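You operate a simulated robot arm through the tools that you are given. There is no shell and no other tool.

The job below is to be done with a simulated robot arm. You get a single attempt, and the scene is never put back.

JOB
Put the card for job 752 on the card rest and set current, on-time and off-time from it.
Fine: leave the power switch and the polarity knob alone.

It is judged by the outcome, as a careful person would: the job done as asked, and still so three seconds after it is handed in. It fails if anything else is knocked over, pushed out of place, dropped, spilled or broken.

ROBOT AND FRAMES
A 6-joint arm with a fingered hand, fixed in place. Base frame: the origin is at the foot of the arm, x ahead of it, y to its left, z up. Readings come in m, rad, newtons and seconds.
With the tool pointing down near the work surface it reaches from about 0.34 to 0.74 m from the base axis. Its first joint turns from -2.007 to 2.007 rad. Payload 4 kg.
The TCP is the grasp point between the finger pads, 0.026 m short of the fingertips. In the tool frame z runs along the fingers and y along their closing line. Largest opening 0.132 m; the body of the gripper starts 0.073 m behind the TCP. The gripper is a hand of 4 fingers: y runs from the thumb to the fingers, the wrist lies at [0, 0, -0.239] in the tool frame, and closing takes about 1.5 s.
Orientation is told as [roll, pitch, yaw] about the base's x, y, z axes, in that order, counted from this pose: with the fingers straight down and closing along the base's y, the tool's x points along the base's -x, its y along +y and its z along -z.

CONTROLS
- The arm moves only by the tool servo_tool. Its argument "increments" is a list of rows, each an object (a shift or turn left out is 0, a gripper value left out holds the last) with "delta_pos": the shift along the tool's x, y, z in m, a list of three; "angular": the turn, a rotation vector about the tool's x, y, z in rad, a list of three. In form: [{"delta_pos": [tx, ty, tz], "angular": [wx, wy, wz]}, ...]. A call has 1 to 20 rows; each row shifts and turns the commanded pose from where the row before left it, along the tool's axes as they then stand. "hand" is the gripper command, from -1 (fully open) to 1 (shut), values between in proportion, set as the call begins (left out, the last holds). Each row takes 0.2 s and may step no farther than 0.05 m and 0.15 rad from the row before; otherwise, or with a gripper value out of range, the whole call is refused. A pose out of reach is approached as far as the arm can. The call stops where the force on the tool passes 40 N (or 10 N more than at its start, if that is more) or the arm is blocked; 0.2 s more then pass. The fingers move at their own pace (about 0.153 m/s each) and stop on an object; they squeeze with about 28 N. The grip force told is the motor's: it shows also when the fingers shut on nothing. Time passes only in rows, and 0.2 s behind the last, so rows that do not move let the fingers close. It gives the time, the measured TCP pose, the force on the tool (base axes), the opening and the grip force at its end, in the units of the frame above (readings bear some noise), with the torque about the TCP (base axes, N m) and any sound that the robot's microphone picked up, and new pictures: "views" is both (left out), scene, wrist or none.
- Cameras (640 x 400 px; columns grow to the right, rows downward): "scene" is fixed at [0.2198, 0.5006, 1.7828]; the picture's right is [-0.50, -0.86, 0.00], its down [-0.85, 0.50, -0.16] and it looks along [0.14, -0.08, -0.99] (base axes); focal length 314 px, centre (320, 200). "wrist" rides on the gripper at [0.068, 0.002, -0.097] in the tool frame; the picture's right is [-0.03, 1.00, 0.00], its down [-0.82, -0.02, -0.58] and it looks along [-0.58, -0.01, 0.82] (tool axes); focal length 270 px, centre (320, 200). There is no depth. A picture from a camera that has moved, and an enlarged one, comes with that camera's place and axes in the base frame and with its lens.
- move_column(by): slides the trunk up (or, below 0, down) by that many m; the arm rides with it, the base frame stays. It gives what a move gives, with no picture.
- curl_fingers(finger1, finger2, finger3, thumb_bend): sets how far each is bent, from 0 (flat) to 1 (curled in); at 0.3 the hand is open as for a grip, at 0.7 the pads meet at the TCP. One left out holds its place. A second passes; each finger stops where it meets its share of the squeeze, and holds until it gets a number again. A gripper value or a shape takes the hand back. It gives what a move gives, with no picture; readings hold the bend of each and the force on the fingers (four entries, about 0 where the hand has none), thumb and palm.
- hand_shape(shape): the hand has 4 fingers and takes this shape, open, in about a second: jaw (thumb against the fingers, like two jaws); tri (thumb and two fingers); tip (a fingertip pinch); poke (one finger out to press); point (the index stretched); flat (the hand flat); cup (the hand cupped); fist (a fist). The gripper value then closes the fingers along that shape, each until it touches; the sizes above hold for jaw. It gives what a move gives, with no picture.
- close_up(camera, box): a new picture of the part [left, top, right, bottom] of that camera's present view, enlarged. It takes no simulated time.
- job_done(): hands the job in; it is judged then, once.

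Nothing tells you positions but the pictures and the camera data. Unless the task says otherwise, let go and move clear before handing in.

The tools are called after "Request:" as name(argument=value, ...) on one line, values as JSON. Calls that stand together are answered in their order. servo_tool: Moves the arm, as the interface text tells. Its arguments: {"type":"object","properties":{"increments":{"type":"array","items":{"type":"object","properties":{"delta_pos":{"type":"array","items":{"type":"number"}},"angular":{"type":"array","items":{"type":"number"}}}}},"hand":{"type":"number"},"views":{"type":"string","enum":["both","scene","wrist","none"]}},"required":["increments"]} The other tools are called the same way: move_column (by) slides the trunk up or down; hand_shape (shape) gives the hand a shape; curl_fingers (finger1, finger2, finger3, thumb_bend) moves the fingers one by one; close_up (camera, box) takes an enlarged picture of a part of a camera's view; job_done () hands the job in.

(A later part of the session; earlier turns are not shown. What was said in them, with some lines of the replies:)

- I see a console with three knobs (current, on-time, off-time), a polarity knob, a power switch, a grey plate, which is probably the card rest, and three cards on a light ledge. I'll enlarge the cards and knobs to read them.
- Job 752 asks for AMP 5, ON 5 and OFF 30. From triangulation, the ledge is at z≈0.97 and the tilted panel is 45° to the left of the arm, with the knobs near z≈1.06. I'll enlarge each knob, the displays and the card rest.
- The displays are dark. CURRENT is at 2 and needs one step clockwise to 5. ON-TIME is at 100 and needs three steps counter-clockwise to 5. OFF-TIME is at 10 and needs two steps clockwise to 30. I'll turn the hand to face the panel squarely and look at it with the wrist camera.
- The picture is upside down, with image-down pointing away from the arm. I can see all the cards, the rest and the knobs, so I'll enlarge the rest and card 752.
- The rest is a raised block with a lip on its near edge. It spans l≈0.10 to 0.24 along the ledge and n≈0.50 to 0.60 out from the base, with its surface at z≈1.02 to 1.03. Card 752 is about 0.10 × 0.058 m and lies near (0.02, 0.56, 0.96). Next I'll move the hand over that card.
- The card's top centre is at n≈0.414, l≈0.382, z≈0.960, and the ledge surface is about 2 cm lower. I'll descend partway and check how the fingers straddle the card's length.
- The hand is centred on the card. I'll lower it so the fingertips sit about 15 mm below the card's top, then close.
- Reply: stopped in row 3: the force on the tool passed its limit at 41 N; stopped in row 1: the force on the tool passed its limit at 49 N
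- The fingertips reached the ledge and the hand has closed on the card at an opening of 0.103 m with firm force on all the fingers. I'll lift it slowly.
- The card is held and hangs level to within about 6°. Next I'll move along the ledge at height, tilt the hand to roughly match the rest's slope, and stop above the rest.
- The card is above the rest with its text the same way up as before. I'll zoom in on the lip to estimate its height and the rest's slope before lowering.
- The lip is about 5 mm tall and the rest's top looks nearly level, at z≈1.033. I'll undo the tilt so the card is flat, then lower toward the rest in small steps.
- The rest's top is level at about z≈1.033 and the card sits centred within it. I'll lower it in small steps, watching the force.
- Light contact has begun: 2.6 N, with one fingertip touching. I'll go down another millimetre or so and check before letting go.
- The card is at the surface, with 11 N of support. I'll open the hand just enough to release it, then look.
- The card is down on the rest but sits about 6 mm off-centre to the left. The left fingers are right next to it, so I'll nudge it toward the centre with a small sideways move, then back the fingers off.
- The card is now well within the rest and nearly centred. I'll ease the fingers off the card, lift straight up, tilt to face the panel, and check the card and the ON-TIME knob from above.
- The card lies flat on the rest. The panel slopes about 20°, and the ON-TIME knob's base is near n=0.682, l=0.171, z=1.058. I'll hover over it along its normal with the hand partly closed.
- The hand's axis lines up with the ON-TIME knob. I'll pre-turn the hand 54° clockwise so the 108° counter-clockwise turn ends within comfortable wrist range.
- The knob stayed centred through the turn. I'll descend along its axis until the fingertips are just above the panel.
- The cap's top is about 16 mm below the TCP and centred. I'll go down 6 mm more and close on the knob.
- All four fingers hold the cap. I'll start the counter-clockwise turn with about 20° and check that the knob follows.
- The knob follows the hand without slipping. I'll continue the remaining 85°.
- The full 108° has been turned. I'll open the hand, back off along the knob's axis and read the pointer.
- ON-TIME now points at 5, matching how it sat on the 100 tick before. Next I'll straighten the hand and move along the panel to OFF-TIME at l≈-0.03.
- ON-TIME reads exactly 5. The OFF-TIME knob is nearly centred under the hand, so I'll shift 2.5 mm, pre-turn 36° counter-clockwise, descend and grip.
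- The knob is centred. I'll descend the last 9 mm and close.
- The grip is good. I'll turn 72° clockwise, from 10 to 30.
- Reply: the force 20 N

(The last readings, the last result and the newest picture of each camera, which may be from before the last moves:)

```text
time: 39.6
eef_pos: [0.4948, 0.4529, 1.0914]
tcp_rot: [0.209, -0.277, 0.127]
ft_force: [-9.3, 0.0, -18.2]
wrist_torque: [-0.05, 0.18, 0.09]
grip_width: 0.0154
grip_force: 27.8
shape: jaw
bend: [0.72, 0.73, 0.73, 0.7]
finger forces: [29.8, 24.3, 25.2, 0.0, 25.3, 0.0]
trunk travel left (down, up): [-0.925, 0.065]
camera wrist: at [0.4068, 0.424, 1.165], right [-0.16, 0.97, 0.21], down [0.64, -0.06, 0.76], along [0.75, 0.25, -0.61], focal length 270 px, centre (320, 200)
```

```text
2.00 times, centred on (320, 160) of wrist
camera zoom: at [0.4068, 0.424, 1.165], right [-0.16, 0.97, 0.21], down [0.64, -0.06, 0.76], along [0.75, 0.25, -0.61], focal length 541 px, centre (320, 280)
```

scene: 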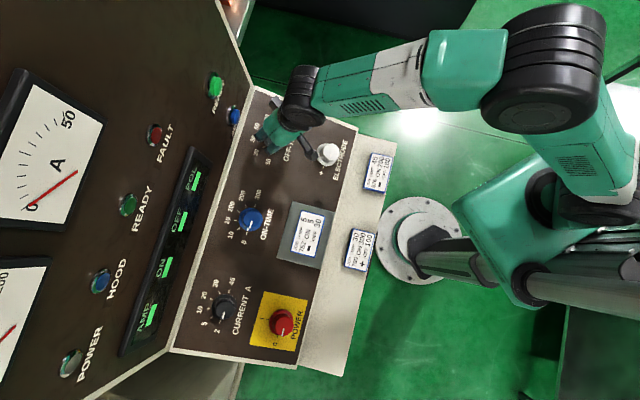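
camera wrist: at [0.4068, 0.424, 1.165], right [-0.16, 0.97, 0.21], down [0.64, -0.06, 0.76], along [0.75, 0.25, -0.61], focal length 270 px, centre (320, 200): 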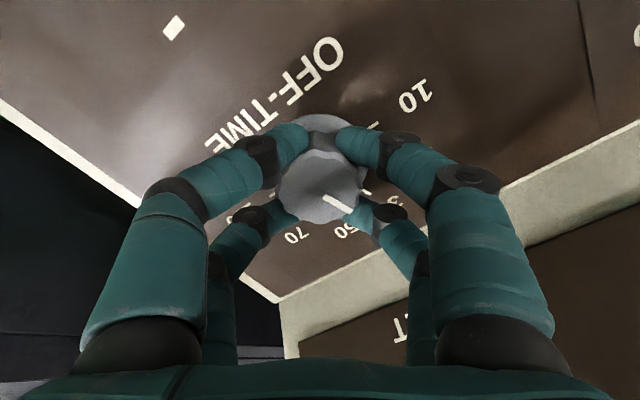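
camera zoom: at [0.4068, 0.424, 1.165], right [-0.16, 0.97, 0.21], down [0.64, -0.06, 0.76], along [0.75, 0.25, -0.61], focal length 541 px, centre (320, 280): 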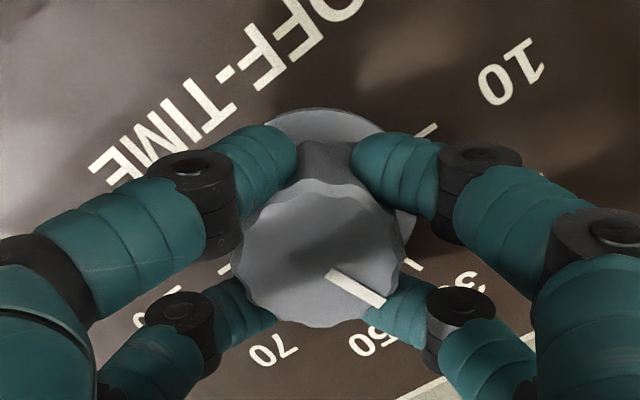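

Next I'll open the hand, back off along the axis, straighten it, and read the pointer from both cameras.

Request:
servo_tool(hand=-0.3, increments=[{"delta_pos": [0, 0, 0]}, {"delta_pos": [0, 0, 0]}, {"delta_pos": [0, 0, 0]}, {"delta_pos": [0, 0, -0.02]}, {"delta_pos": [0, 0, -0.025]}, {"delta_pos": [0, 0, -0.025]}, {"angular": [0, 0, -0.1258]}, {"angular": [0, 0, -0.1258]}, {"angular": [0, 0, -0.1258]}, {"angular": [0, 0, -0.1258]}, {"angular": [0, 0, -0.1258]}, {"delta_pos": [0, 0, 0]}])

Request:
close_up(camera="wrist", box=[160, 60, 480, 260])

Request:
close_up(camera="scene", box=[240, 100, 310, 170])

```text
time: 42.2
eef_pos: [0.4771, 0.4345, 1.1591]
tcp_rot: [0.001, -0.35, 0.789]
ft_force: [-0.8, -0.1, 0.0]
wrist_torque: [-0.01, 0.0, 0.04]
grip_width: 0.0853
grip_force: 0.1
shape: jaw
bend: [0.7, 0.7, 0.7, 0.64]
finger forces: [0.0, 0.0, 0.0, 0.1, 0.0, 0.0]
trunk travel left (down, up): [-0.925, 0.065]
camera wrist: at [0.4093, 0.3681, 1.2269], right [-0.69, 0.72, 0.01], down [0.42, 0.39, 0.82], along [0.59, 0.57, -0.57], focal length 270 px, centre (320, 200)
```

scene: 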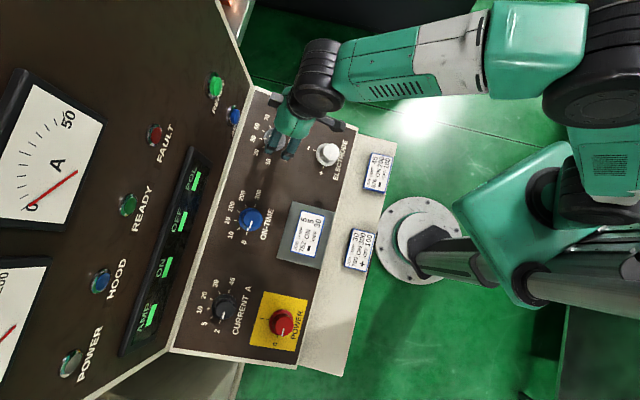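
wrist: 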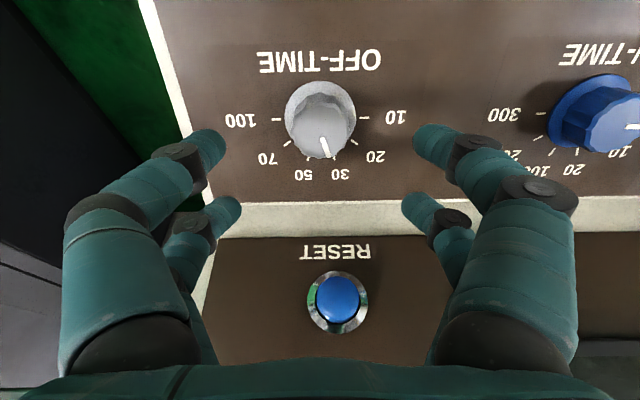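

```text
2.00 times, centred on (320, 160) of wrist
camera zoom: at [0.4093, 0.3681, 1.2269], right [-0.69, 0.72, 0.01], down [0.42, 0.39, 0.82], along [0.59, 0.57, -0.57], focal length 541 px, centre (320, 280)
```

zoom: 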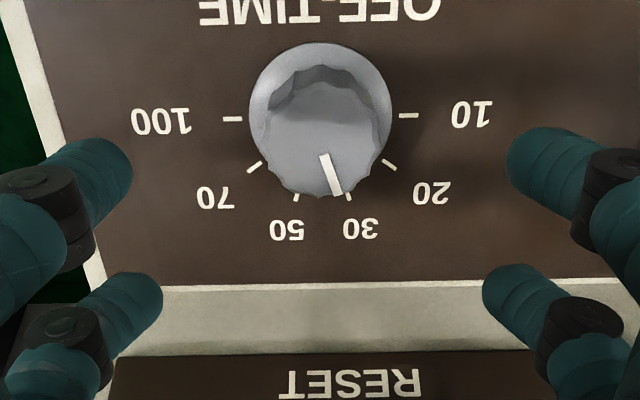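

```text
5.71 times, centred on (275, 135) of scene
camera zoom: at [0.2198, 0.5006, 1.7828], right [-0.5, -0.86, 0.0], down [-0.85, 0.5, -0.16], along [0.14, -0.08, -0.99], focal length 1794 px, centre (577, 571)
```

zoom: 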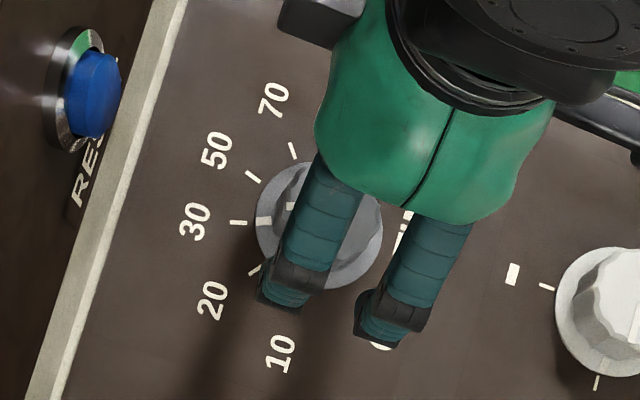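

OFF-TIME points at 30; I'll check it more closely once the hand is clear. Next I'll move along the panel to the CURRENT knob at l≈0.37.

Request:
servo_tool(increments=[{"delta_pos": [0, 0.045, 0], "angular": [0, 0, 0.004]}, {"delta_pos": [0, 0.045, 0]}, {"delta_pos": [0, 0.045, 0]}, {"delta_pos": [0, 0.045, 0]}, {"delta_pos": [0, 0.045, 0]}, {"delta_pos": [0, 0.045, 0]}, {"delta_pos": [0, 0.045, 0]}, {"delta_pos": [0, 0.045, 0]}, {"delta_pos": [0, 0.0396, 0]}, {"delta_pos": [0, 0, 0]}, {"delta_pos": [0, 0, 0]}])

Request:
close_up(camera="wrist", box=[160, 60, 480, 260])

Request:
close_up(camera="scene", box=[240, 100, 310, 170])

Request:
close_up(camera="scene", box=[220, 180, 390, 290])

```text
time: 44.6
eef_pos: [0.1955, 0.7187, 1.1595]
tcp_rot: [0.002, -0.348, 0.784]
ft_force: [-0.4, -0.2, 1.1]
wrist_torque: [-0.03, -0.01, 0.02]
grip_width: 0.0858
grip_force: 0.0
shape: jaw
bend: [0.7, 0.7, 0.7, 0.64]
finger forces: [0.0, 0.0, 0.0, 0.0, 0.0, 0.0]
trunk travel left (down, up): [-0.925, 0.065]
camera wrist: at [0.1268, 0.6518, 1.2279], right [-0.69, 0.72, 0.01], down [0.42, 0.39, 0.82], along [0.59, 0.57, -0.57], focal length 270 px, centre (320, 200)
```

scene: 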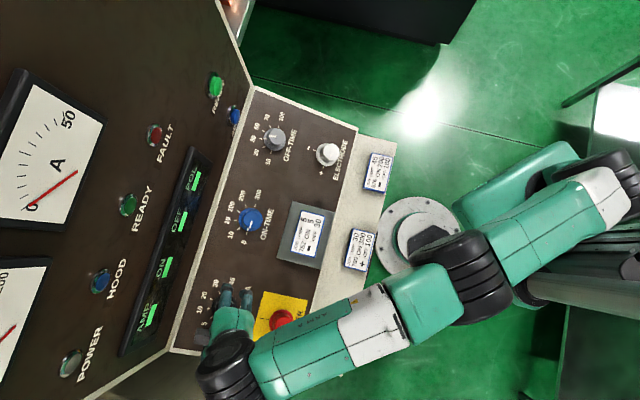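
wrist: 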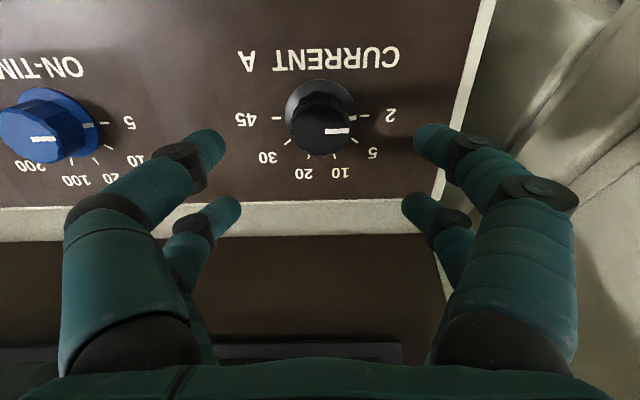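

```text
2.00 times, centred on (320, 160) of wrist
camera zoom: at [0.1268, 0.6518, 1.2279], right [-0.69, 0.72, 0.01], down [0.42, 0.39, 0.82], along [0.59, 0.57, -0.57], focal length 541 px, centre (320, 280)
```

zoom: 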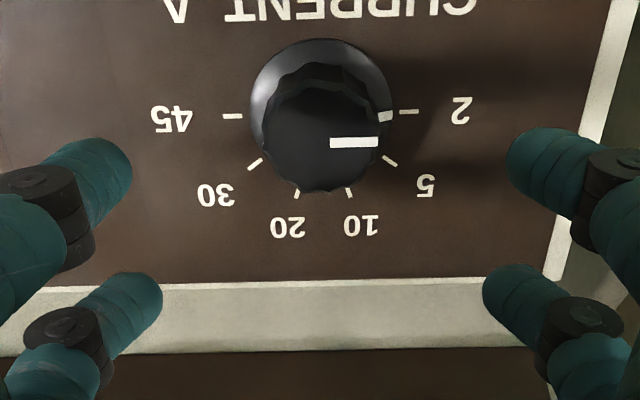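

```text
5.71 times, centred on (275, 135) of scene
camera zoom: at [0.2198, 0.5006, 1.7828], right [-0.5, -0.86, 0.0], down [-0.85, 0.5, -0.16], along [0.14, -0.08, -0.99], focal length 1794 px, centre (577, 571)
```

zoom: 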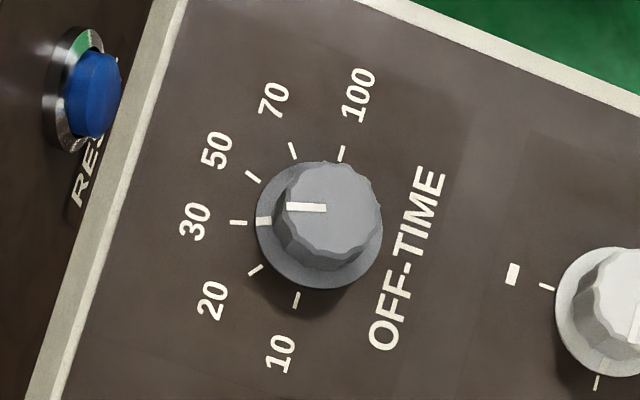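

```text
3.64 times, centred on (305, 235) of scene
camera zoom: at [0.2198, 0.5006, 1.7828], right [-0.5, -0.86, 0.0], down [-0.85, 0.5, -0.16], along [0.14, -0.08, -0.99], focal length 1142 px, centre (374, 73)
```

zoom: 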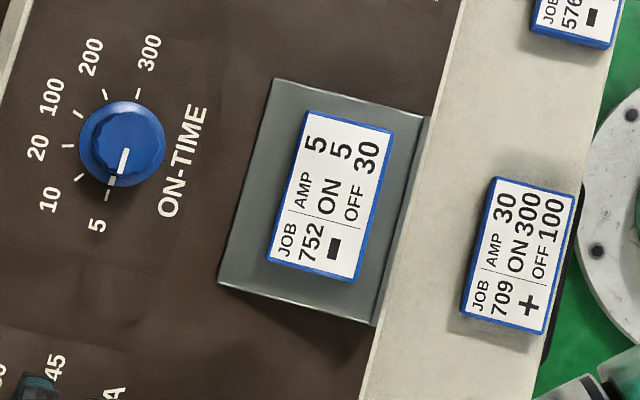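

OFF-TIME sits on 30, ON-TIME on 5, and the card is flat on the rest. The CURRENT knob is centred under the hand, so I'll pre-turn 18° counter-clockwise and descend.

Request:
servo_tool(increments=[{"angular": [0, 0, -0.1047]}, {"angular": [0, 0, -0.1047]}, {"angular": [0, 0, -0.1047]}, {"delta_pos": [0, 0, 0.02]}, {"delta_pos": [0, 0, 0.02]}, {"delta_pos": [0, 0, 0.021]}, {"delta_pos": [0, 0, 0]}])

Request:
close_up(camera="wrist", box=[160, 60, 480, 260])

```text
time: 46.2
eef_pos: [0.2122, 0.732, 1.1035]
tcp_rot: [-0.108, -0.333, 1.116]
ft_force: [-0.8, 0.2, 0.2]
wrist_torque: [0.02, 0.0, 0.03]
grip_width: 0.0855
grip_force: 0.0
shape: jaw
bend: [0.7, 0.7, 0.7, 0.64]
finger forces: [0.0, 0.0, 0.1, 0.0, 0.0, 0.1]
trunk travel left (down, up): [-0.925, 0.065]
camera wrist: at [0.1592, 0.6525, 1.1719], right [-0.87, 0.49, -0.1], down [0.22, 0.54, 0.81], along [0.45, 0.68, -0.58], focal length 270 px, centre (320, 200)
```

scene: 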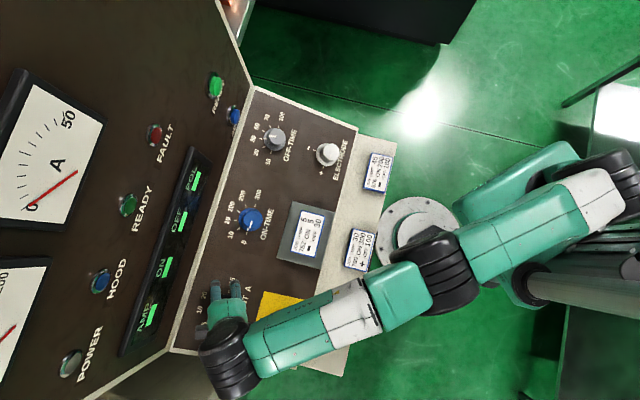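
wrist: 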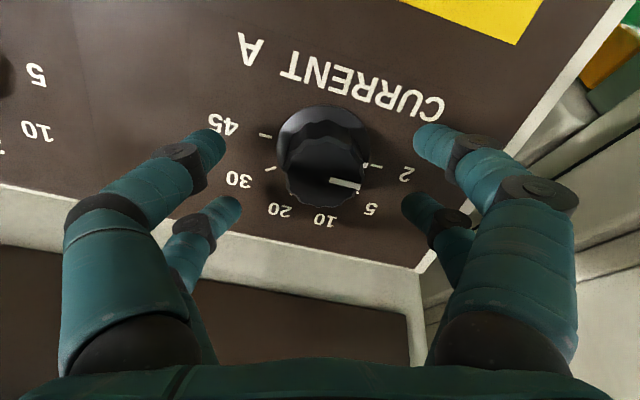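

```text
2.00 times, centred on (320, 160) of wrist
camera zoom: at [0.1592, 0.6525, 1.1719], right [-0.87, 0.49, -0.1], down [0.22, 0.54, 0.81], along [0.45, 0.68, -0.58], focal length 541 px, centre (320, 280)
```

zoom: 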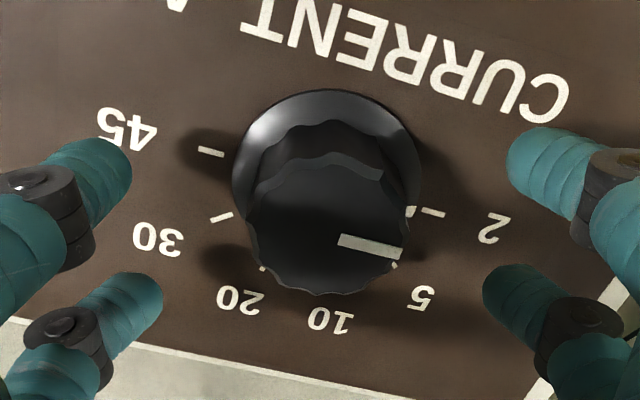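

The knob is centred. I'll descend the final 11 mm and close.

Request:
servo_tool(increments=[{"delta_pos": [0, 0.001, 0.006]}, {"delta_pos": [0, 0, 0.005]}, {"delta_pos": [0, 0, 0]}], views="none")

Request:
servo_tool(hand=1, increments=[{"delta_pos": [0, 0, 0]}, {"delta_pos": [0, 0, 0]}, {"delta_pos": [0, 0, 0]}, {"delta_pos": [0, 0, 0]}, {"delta_pos": [0, 0, 0]}])

Request:
close_up(camera="wrist", box=[160, 60, 480, 260])

```text
time: 47.0
eef_pos: [0.2132, 0.7375, 1.0919]
tcp_rot: [-0.111, -0.332, 1.117]
ft_force: [-0.3, 0.1, 0.6]
wrist_torque: [-0.02, 0.0, -0.05]
grip_width: 0.0857
grip_force: 0.2
shape: jaw
bend: [0.7, 0.7, 0.7, 0.64]
finger forces: [0.0, 0.1, 0.0, 0.0, 0.1, 0.0]
trunk travel left (down, up): [-0.925, 0.065]
```

```text
time: 48.2
eef_pos: [0.2136, 0.7372, 1.0928]
tcp_rot: [-0.11, -0.331, 1.116]
ft_force: [3.3, 4.4, -1.8]
wrist_torque: [0.09, -0.08, 0.07]
grip_width: 0.0172
grip_force: 28.2
shape: jaw
bend: [0.73, 0.72, 0.72, 0.7]
finger forces: [29.1, 25.3, 24.7, 0.0, 25.8, 0.0]
trunk travel left (down, up): [-0.925, 0.065]
camera wrist: at [0.1618, 0.6579, 1.1611], right [-0.87, 0.49, -0.1], down [0.22, 0.54, 0.81], along [0.45, 0.68, -0.58], focal length 270 px, centre (320, 200)
```

scene: 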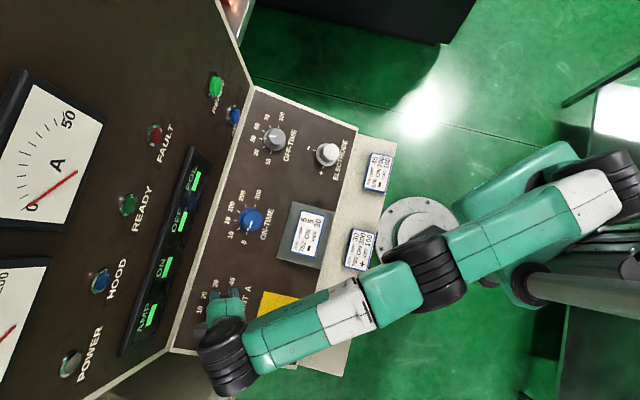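
wrist: 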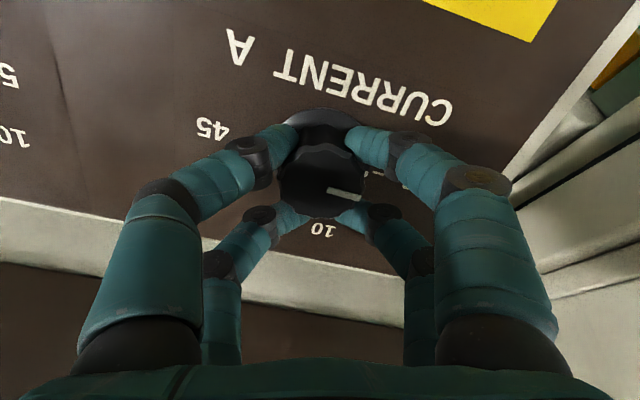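

```text
2.00 times, centred on (320, 160) of wrist
camera zoom: at [0.1618, 0.6579, 1.1611], right [-0.87, 0.49, -0.1], down [0.22, 0.54, 0.81], along [0.45, 0.68, -0.58], focal length 541 px, centre (320, 280)
```

zoom: 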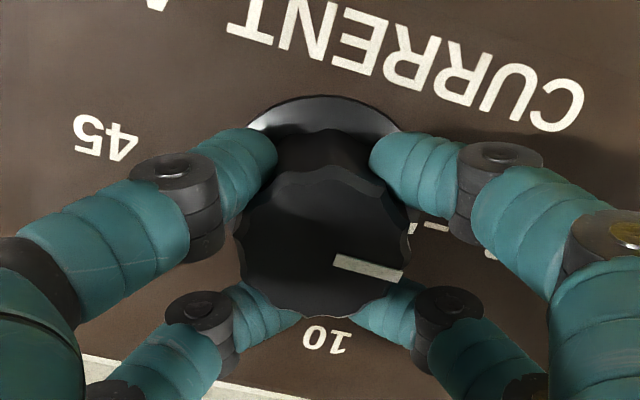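

The grip is good. I'll turn 36° clockwise, from 2 to 5, then open, back off and check.

Request:
servo_tool(increments=[{"angular": [0, 0, 0.1257]}, {"angular": [0, 0, 0.1257]}, {"angular": [0, 0, 0.1257]}, {"angular": [0, 0, 0.1257]}, {"angular": [0, 0, 0.1257]}, {"delta_pos": [0, 0, 0]}, {"delta_pos": [0, 0, 0]}])

Request:
servo_tool(hand=-0.3, increments=[{"delta_pos": [0, 0, 0]}, {"delta_pos": [0, 0, 0]}, {"delta_pos": [0, 0, 0]}, {"delta_pos": [0, 0, -0.02]}, {"delta_pos": [0, 0, -0.025]}, {"delta_pos": [0, 0, -0.027]}, {"angular": [0, 0, -0.105]}, {"angular": [0, 0, -0.105]}, {"angular": [0, 0, -0.105]}, {"delta_pos": [0, 0, 0]}])

Request:
close_up(camera="wrist", box=[160, 60, 480, 260])

```text
time: 49.8
eef_pos: [0.2159, 0.7353, 1.093]
tcp_rot: [0.115, -0.33, 0.449]
ft_force: [15.9, 4.9, 2.8]
wrist_torque: [0.14, -0.41, -0.01]
grip_width: 0.0172
grip_force: 28.5
shape: jaw
bend: [0.73, 0.72, 0.72, 0.7]
finger forces: [28.7, 29.8, 30.4, 0.1, 26.0, 0.1]
trunk travel left (down, up): [-0.925, 0.065]
camera wrist: at [0.1335, 0.6872, 1.1614], right [-0.44, 0.89, 0.12], down [0.57, 0.18, 0.81], along [0.7, 0.42, -0.58], focal length 270 px, centre (320, 200)
```

scene: 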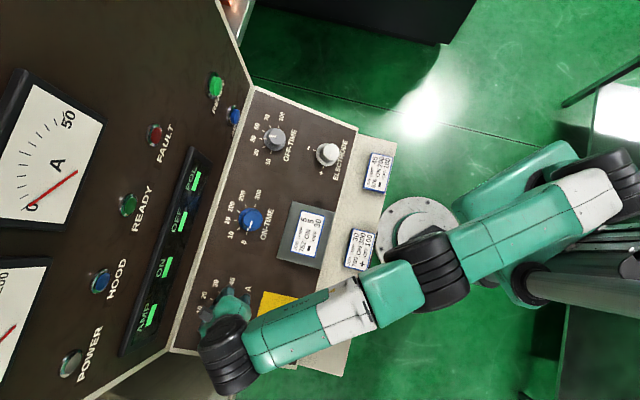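
wrist: 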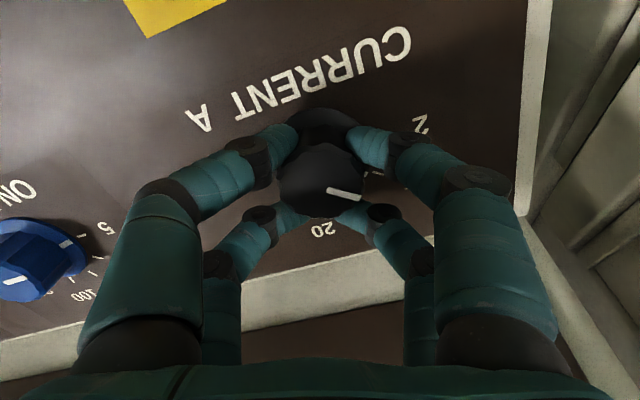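

```text
time: 52.0
eef_pos: [0.1955, 0.718, 1.162]
tcp_rot: [0.002, -0.349, 0.785]
ft_force: [-0.1, 0.3, 0.3]
wrist_torque: [0.0, 0.01, 0.01]
grip_width: 0.0854
grip_force: 0.1
shape: jaw
bend: [0.7, 0.7, 0.7, 0.64]
finger forces: [0.0, 0.0, 0.1, 0.0, 0.1, 0.0]
trunk travel left (down, up): [-0.925, 0.065]
camera wrist: at [0.1266, 0.6514, 1.2285], right [-0.69, 0.72, 0.01], down [0.42, 0.39, 0.82], along [0.59, 0.57, -0.57], focal length 270 px, centre (320, 200)
```

scene: 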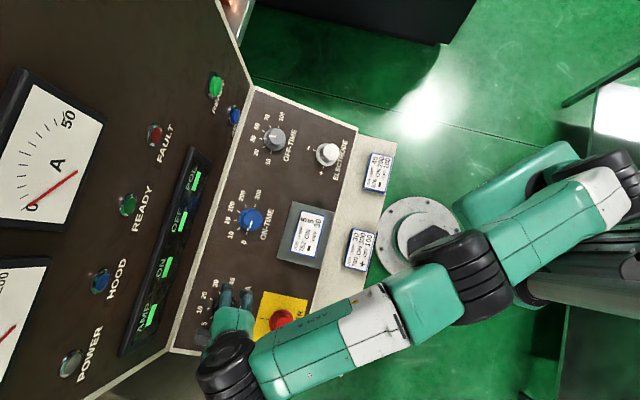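
wrist: 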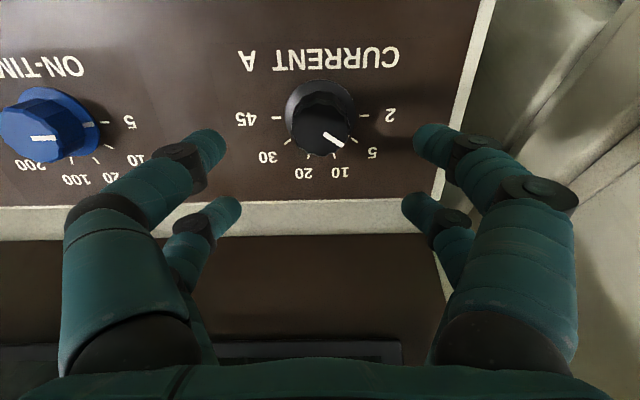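

```text
2.00 times, centred on (320, 160) of wrist
camera zoom: at [0.1266, 0.6514, 1.2285], right [-0.69, 0.72, 0.01], down [0.42, 0.39, 0.82], along [0.59, 0.57, -0.57], focal length 541 px, centre (320, 280)
```

zoom: 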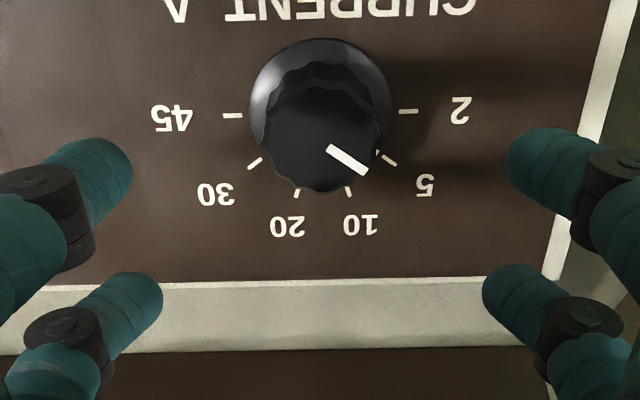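

CURRENT points at 5. I'll move the hand up and away from the panel for a final check of everything.

Request:
servo_tool(increments=[{"delta_pos": [0.01, 0, -0.04]}, {"delta_pos": [0.01, 0, -0.045]}, {"delta_pos": [0.03, 0, -0.03]}, {"delta_pos": [0.04, 0, -0.01]}, {"delta_pos": [0.045, 0, 0]}, {"delta_pos": [0.045, 0, 0]}, {"delta_pos": [0.045, 0, 0]}, {"delta_pos": [0, 0, 0]}])

Request:
close_up(camera="scene", box=[190, 270, 260, 340])

Request:
close_up(camera="scene", box=[180, 80, 400, 370])

Request:
close_up(camera="scene", box=[240, 100, 350, 170])

Request:
close_up(camera="scene", box=[220, 180, 345, 275])

```text
time: 53.8
eef_pos: [0.0156, 0.5405, 1.2013]
tcp_rot: [0.003, -0.348, 0.784]
ft_force: [-0.2, 0.1, -0.9]
wrist_torque: [-0.01, 0.01, 0.02]
grip_width: 0.0856
grip_force: 0.1
shape: jaw
bend: [0.7, 0.7, 0.7, 0.64]
finger forces: [0.0, 0.1, 0.1, 0.1, 0.1, 0.1]
trunk travel left (down, up): [-0.925, 0.065]
camera wrist: at [-0.0543, 0.4731, 1.2697], right [-0.69, 0.72, 0.01], down [0.42, 0.39, 0.82], along [0.59, 0.57, -0.57], focal length 270 px, centre (320, 200)
```

scene: 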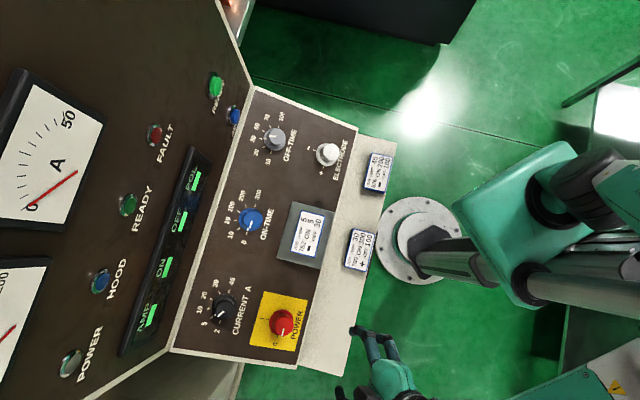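
wrist: 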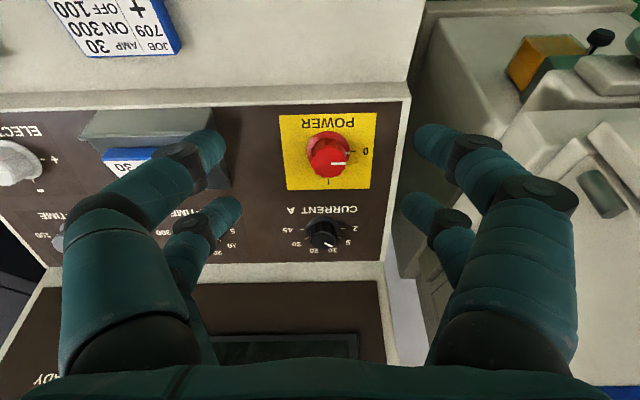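

```text
5.71 times, centred on (225, 305) of scene
camera zoom: at [0.2198, 0.5006, 1.7828], right [-0.5, -0.86, 0.0], down [-0.85, 0.5, -0.16], along [0.14, -0.08, -0.99], focal length 1794 px, centre (863, -400)
```

zoom: 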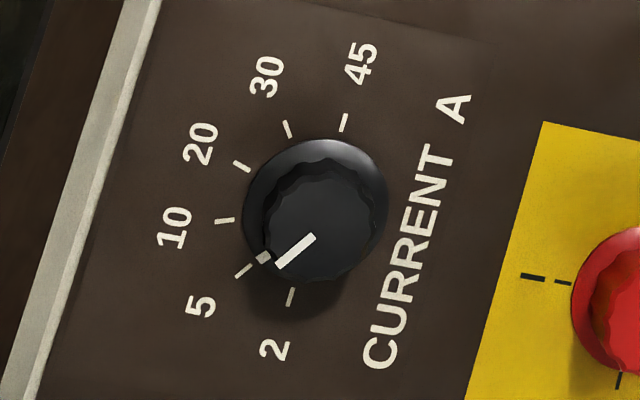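

```text
1.38 times, centred on (290, 225) of scene
camera zoom: at [0.2198, 0.5006, 1.7828], right [-0.5, -0.86, 0.0], down [-0.85, 0.5, -0.16], along [0.14, -0.08, -0.99], focal length 433 px, centre (361, 166)
```

zoom: 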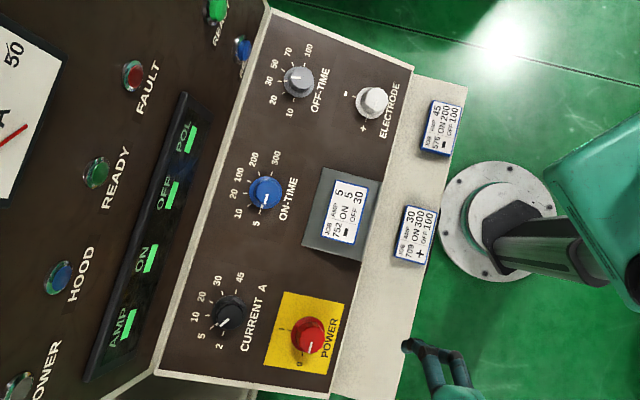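

```text
5.71 times, centred on (295, 135) of scene
camera zoom: at [0.2198, 0.5006, 1.7828], right [-0.5, -0.86, 0.0], down [-0.85, 0.5, -0.16], along [0.14, -0.08, -0.99], focal length 1794 px, centre (463, 571)
```

zoom: 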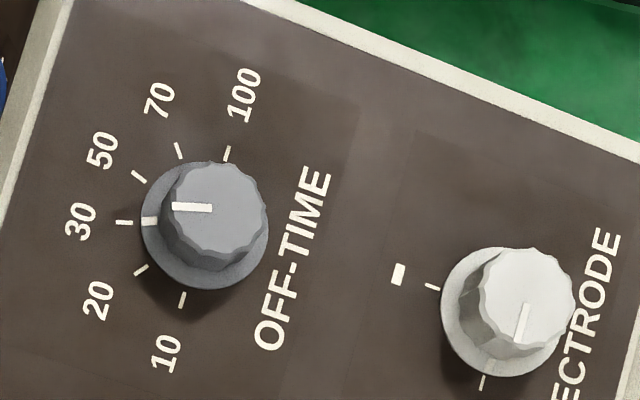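

```text
4.21 times, centred on (282, 228) of scene
camera zoom: at [0.2198, 0.5006, 1.7828], right [-0.5, -0.86, 0.0], down [-0.85, 0.5, -0.16], along [0.14, -0.08, -0.99], focal length 1322 px, centre (478, 84)
```

zoom: 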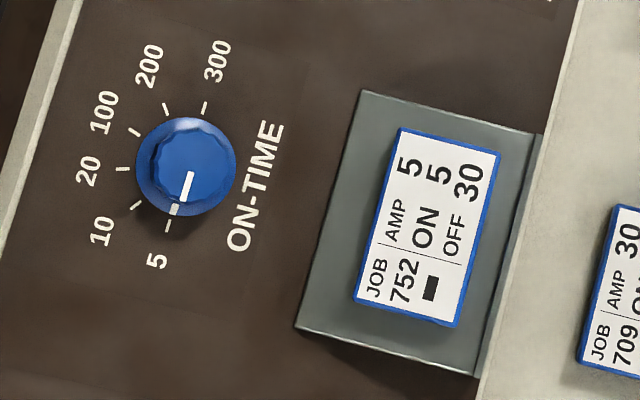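

CURRENT is on 5, ON-TIME on 5 and OFF-TIME on 30, with each pointer on its tick. Card 752 lies flat on the rest, the power switch and polarity knob haven't moved, and the hand is clear. I'm handing the job in.

Request:
job_done()

```text
The job is handed in.
```

The card for job 752 is on the card rest, and the three knobs are set from it. I handed the job in with the hand clear of the panel.

| Setting | Before | Now |
|---|---|---|
| Current | 2 | 5 |
| On-time | 100 | 5 |
| Off-time | 10 | 30 |

In the last pictures each pointer lined up with its tick, and the card lay flat on the rest.

I left the power switch and the polarity knob alone, as you asked. The card is marked "−" for polarity, but the knob is still at "+".

The other two cards are where they were.
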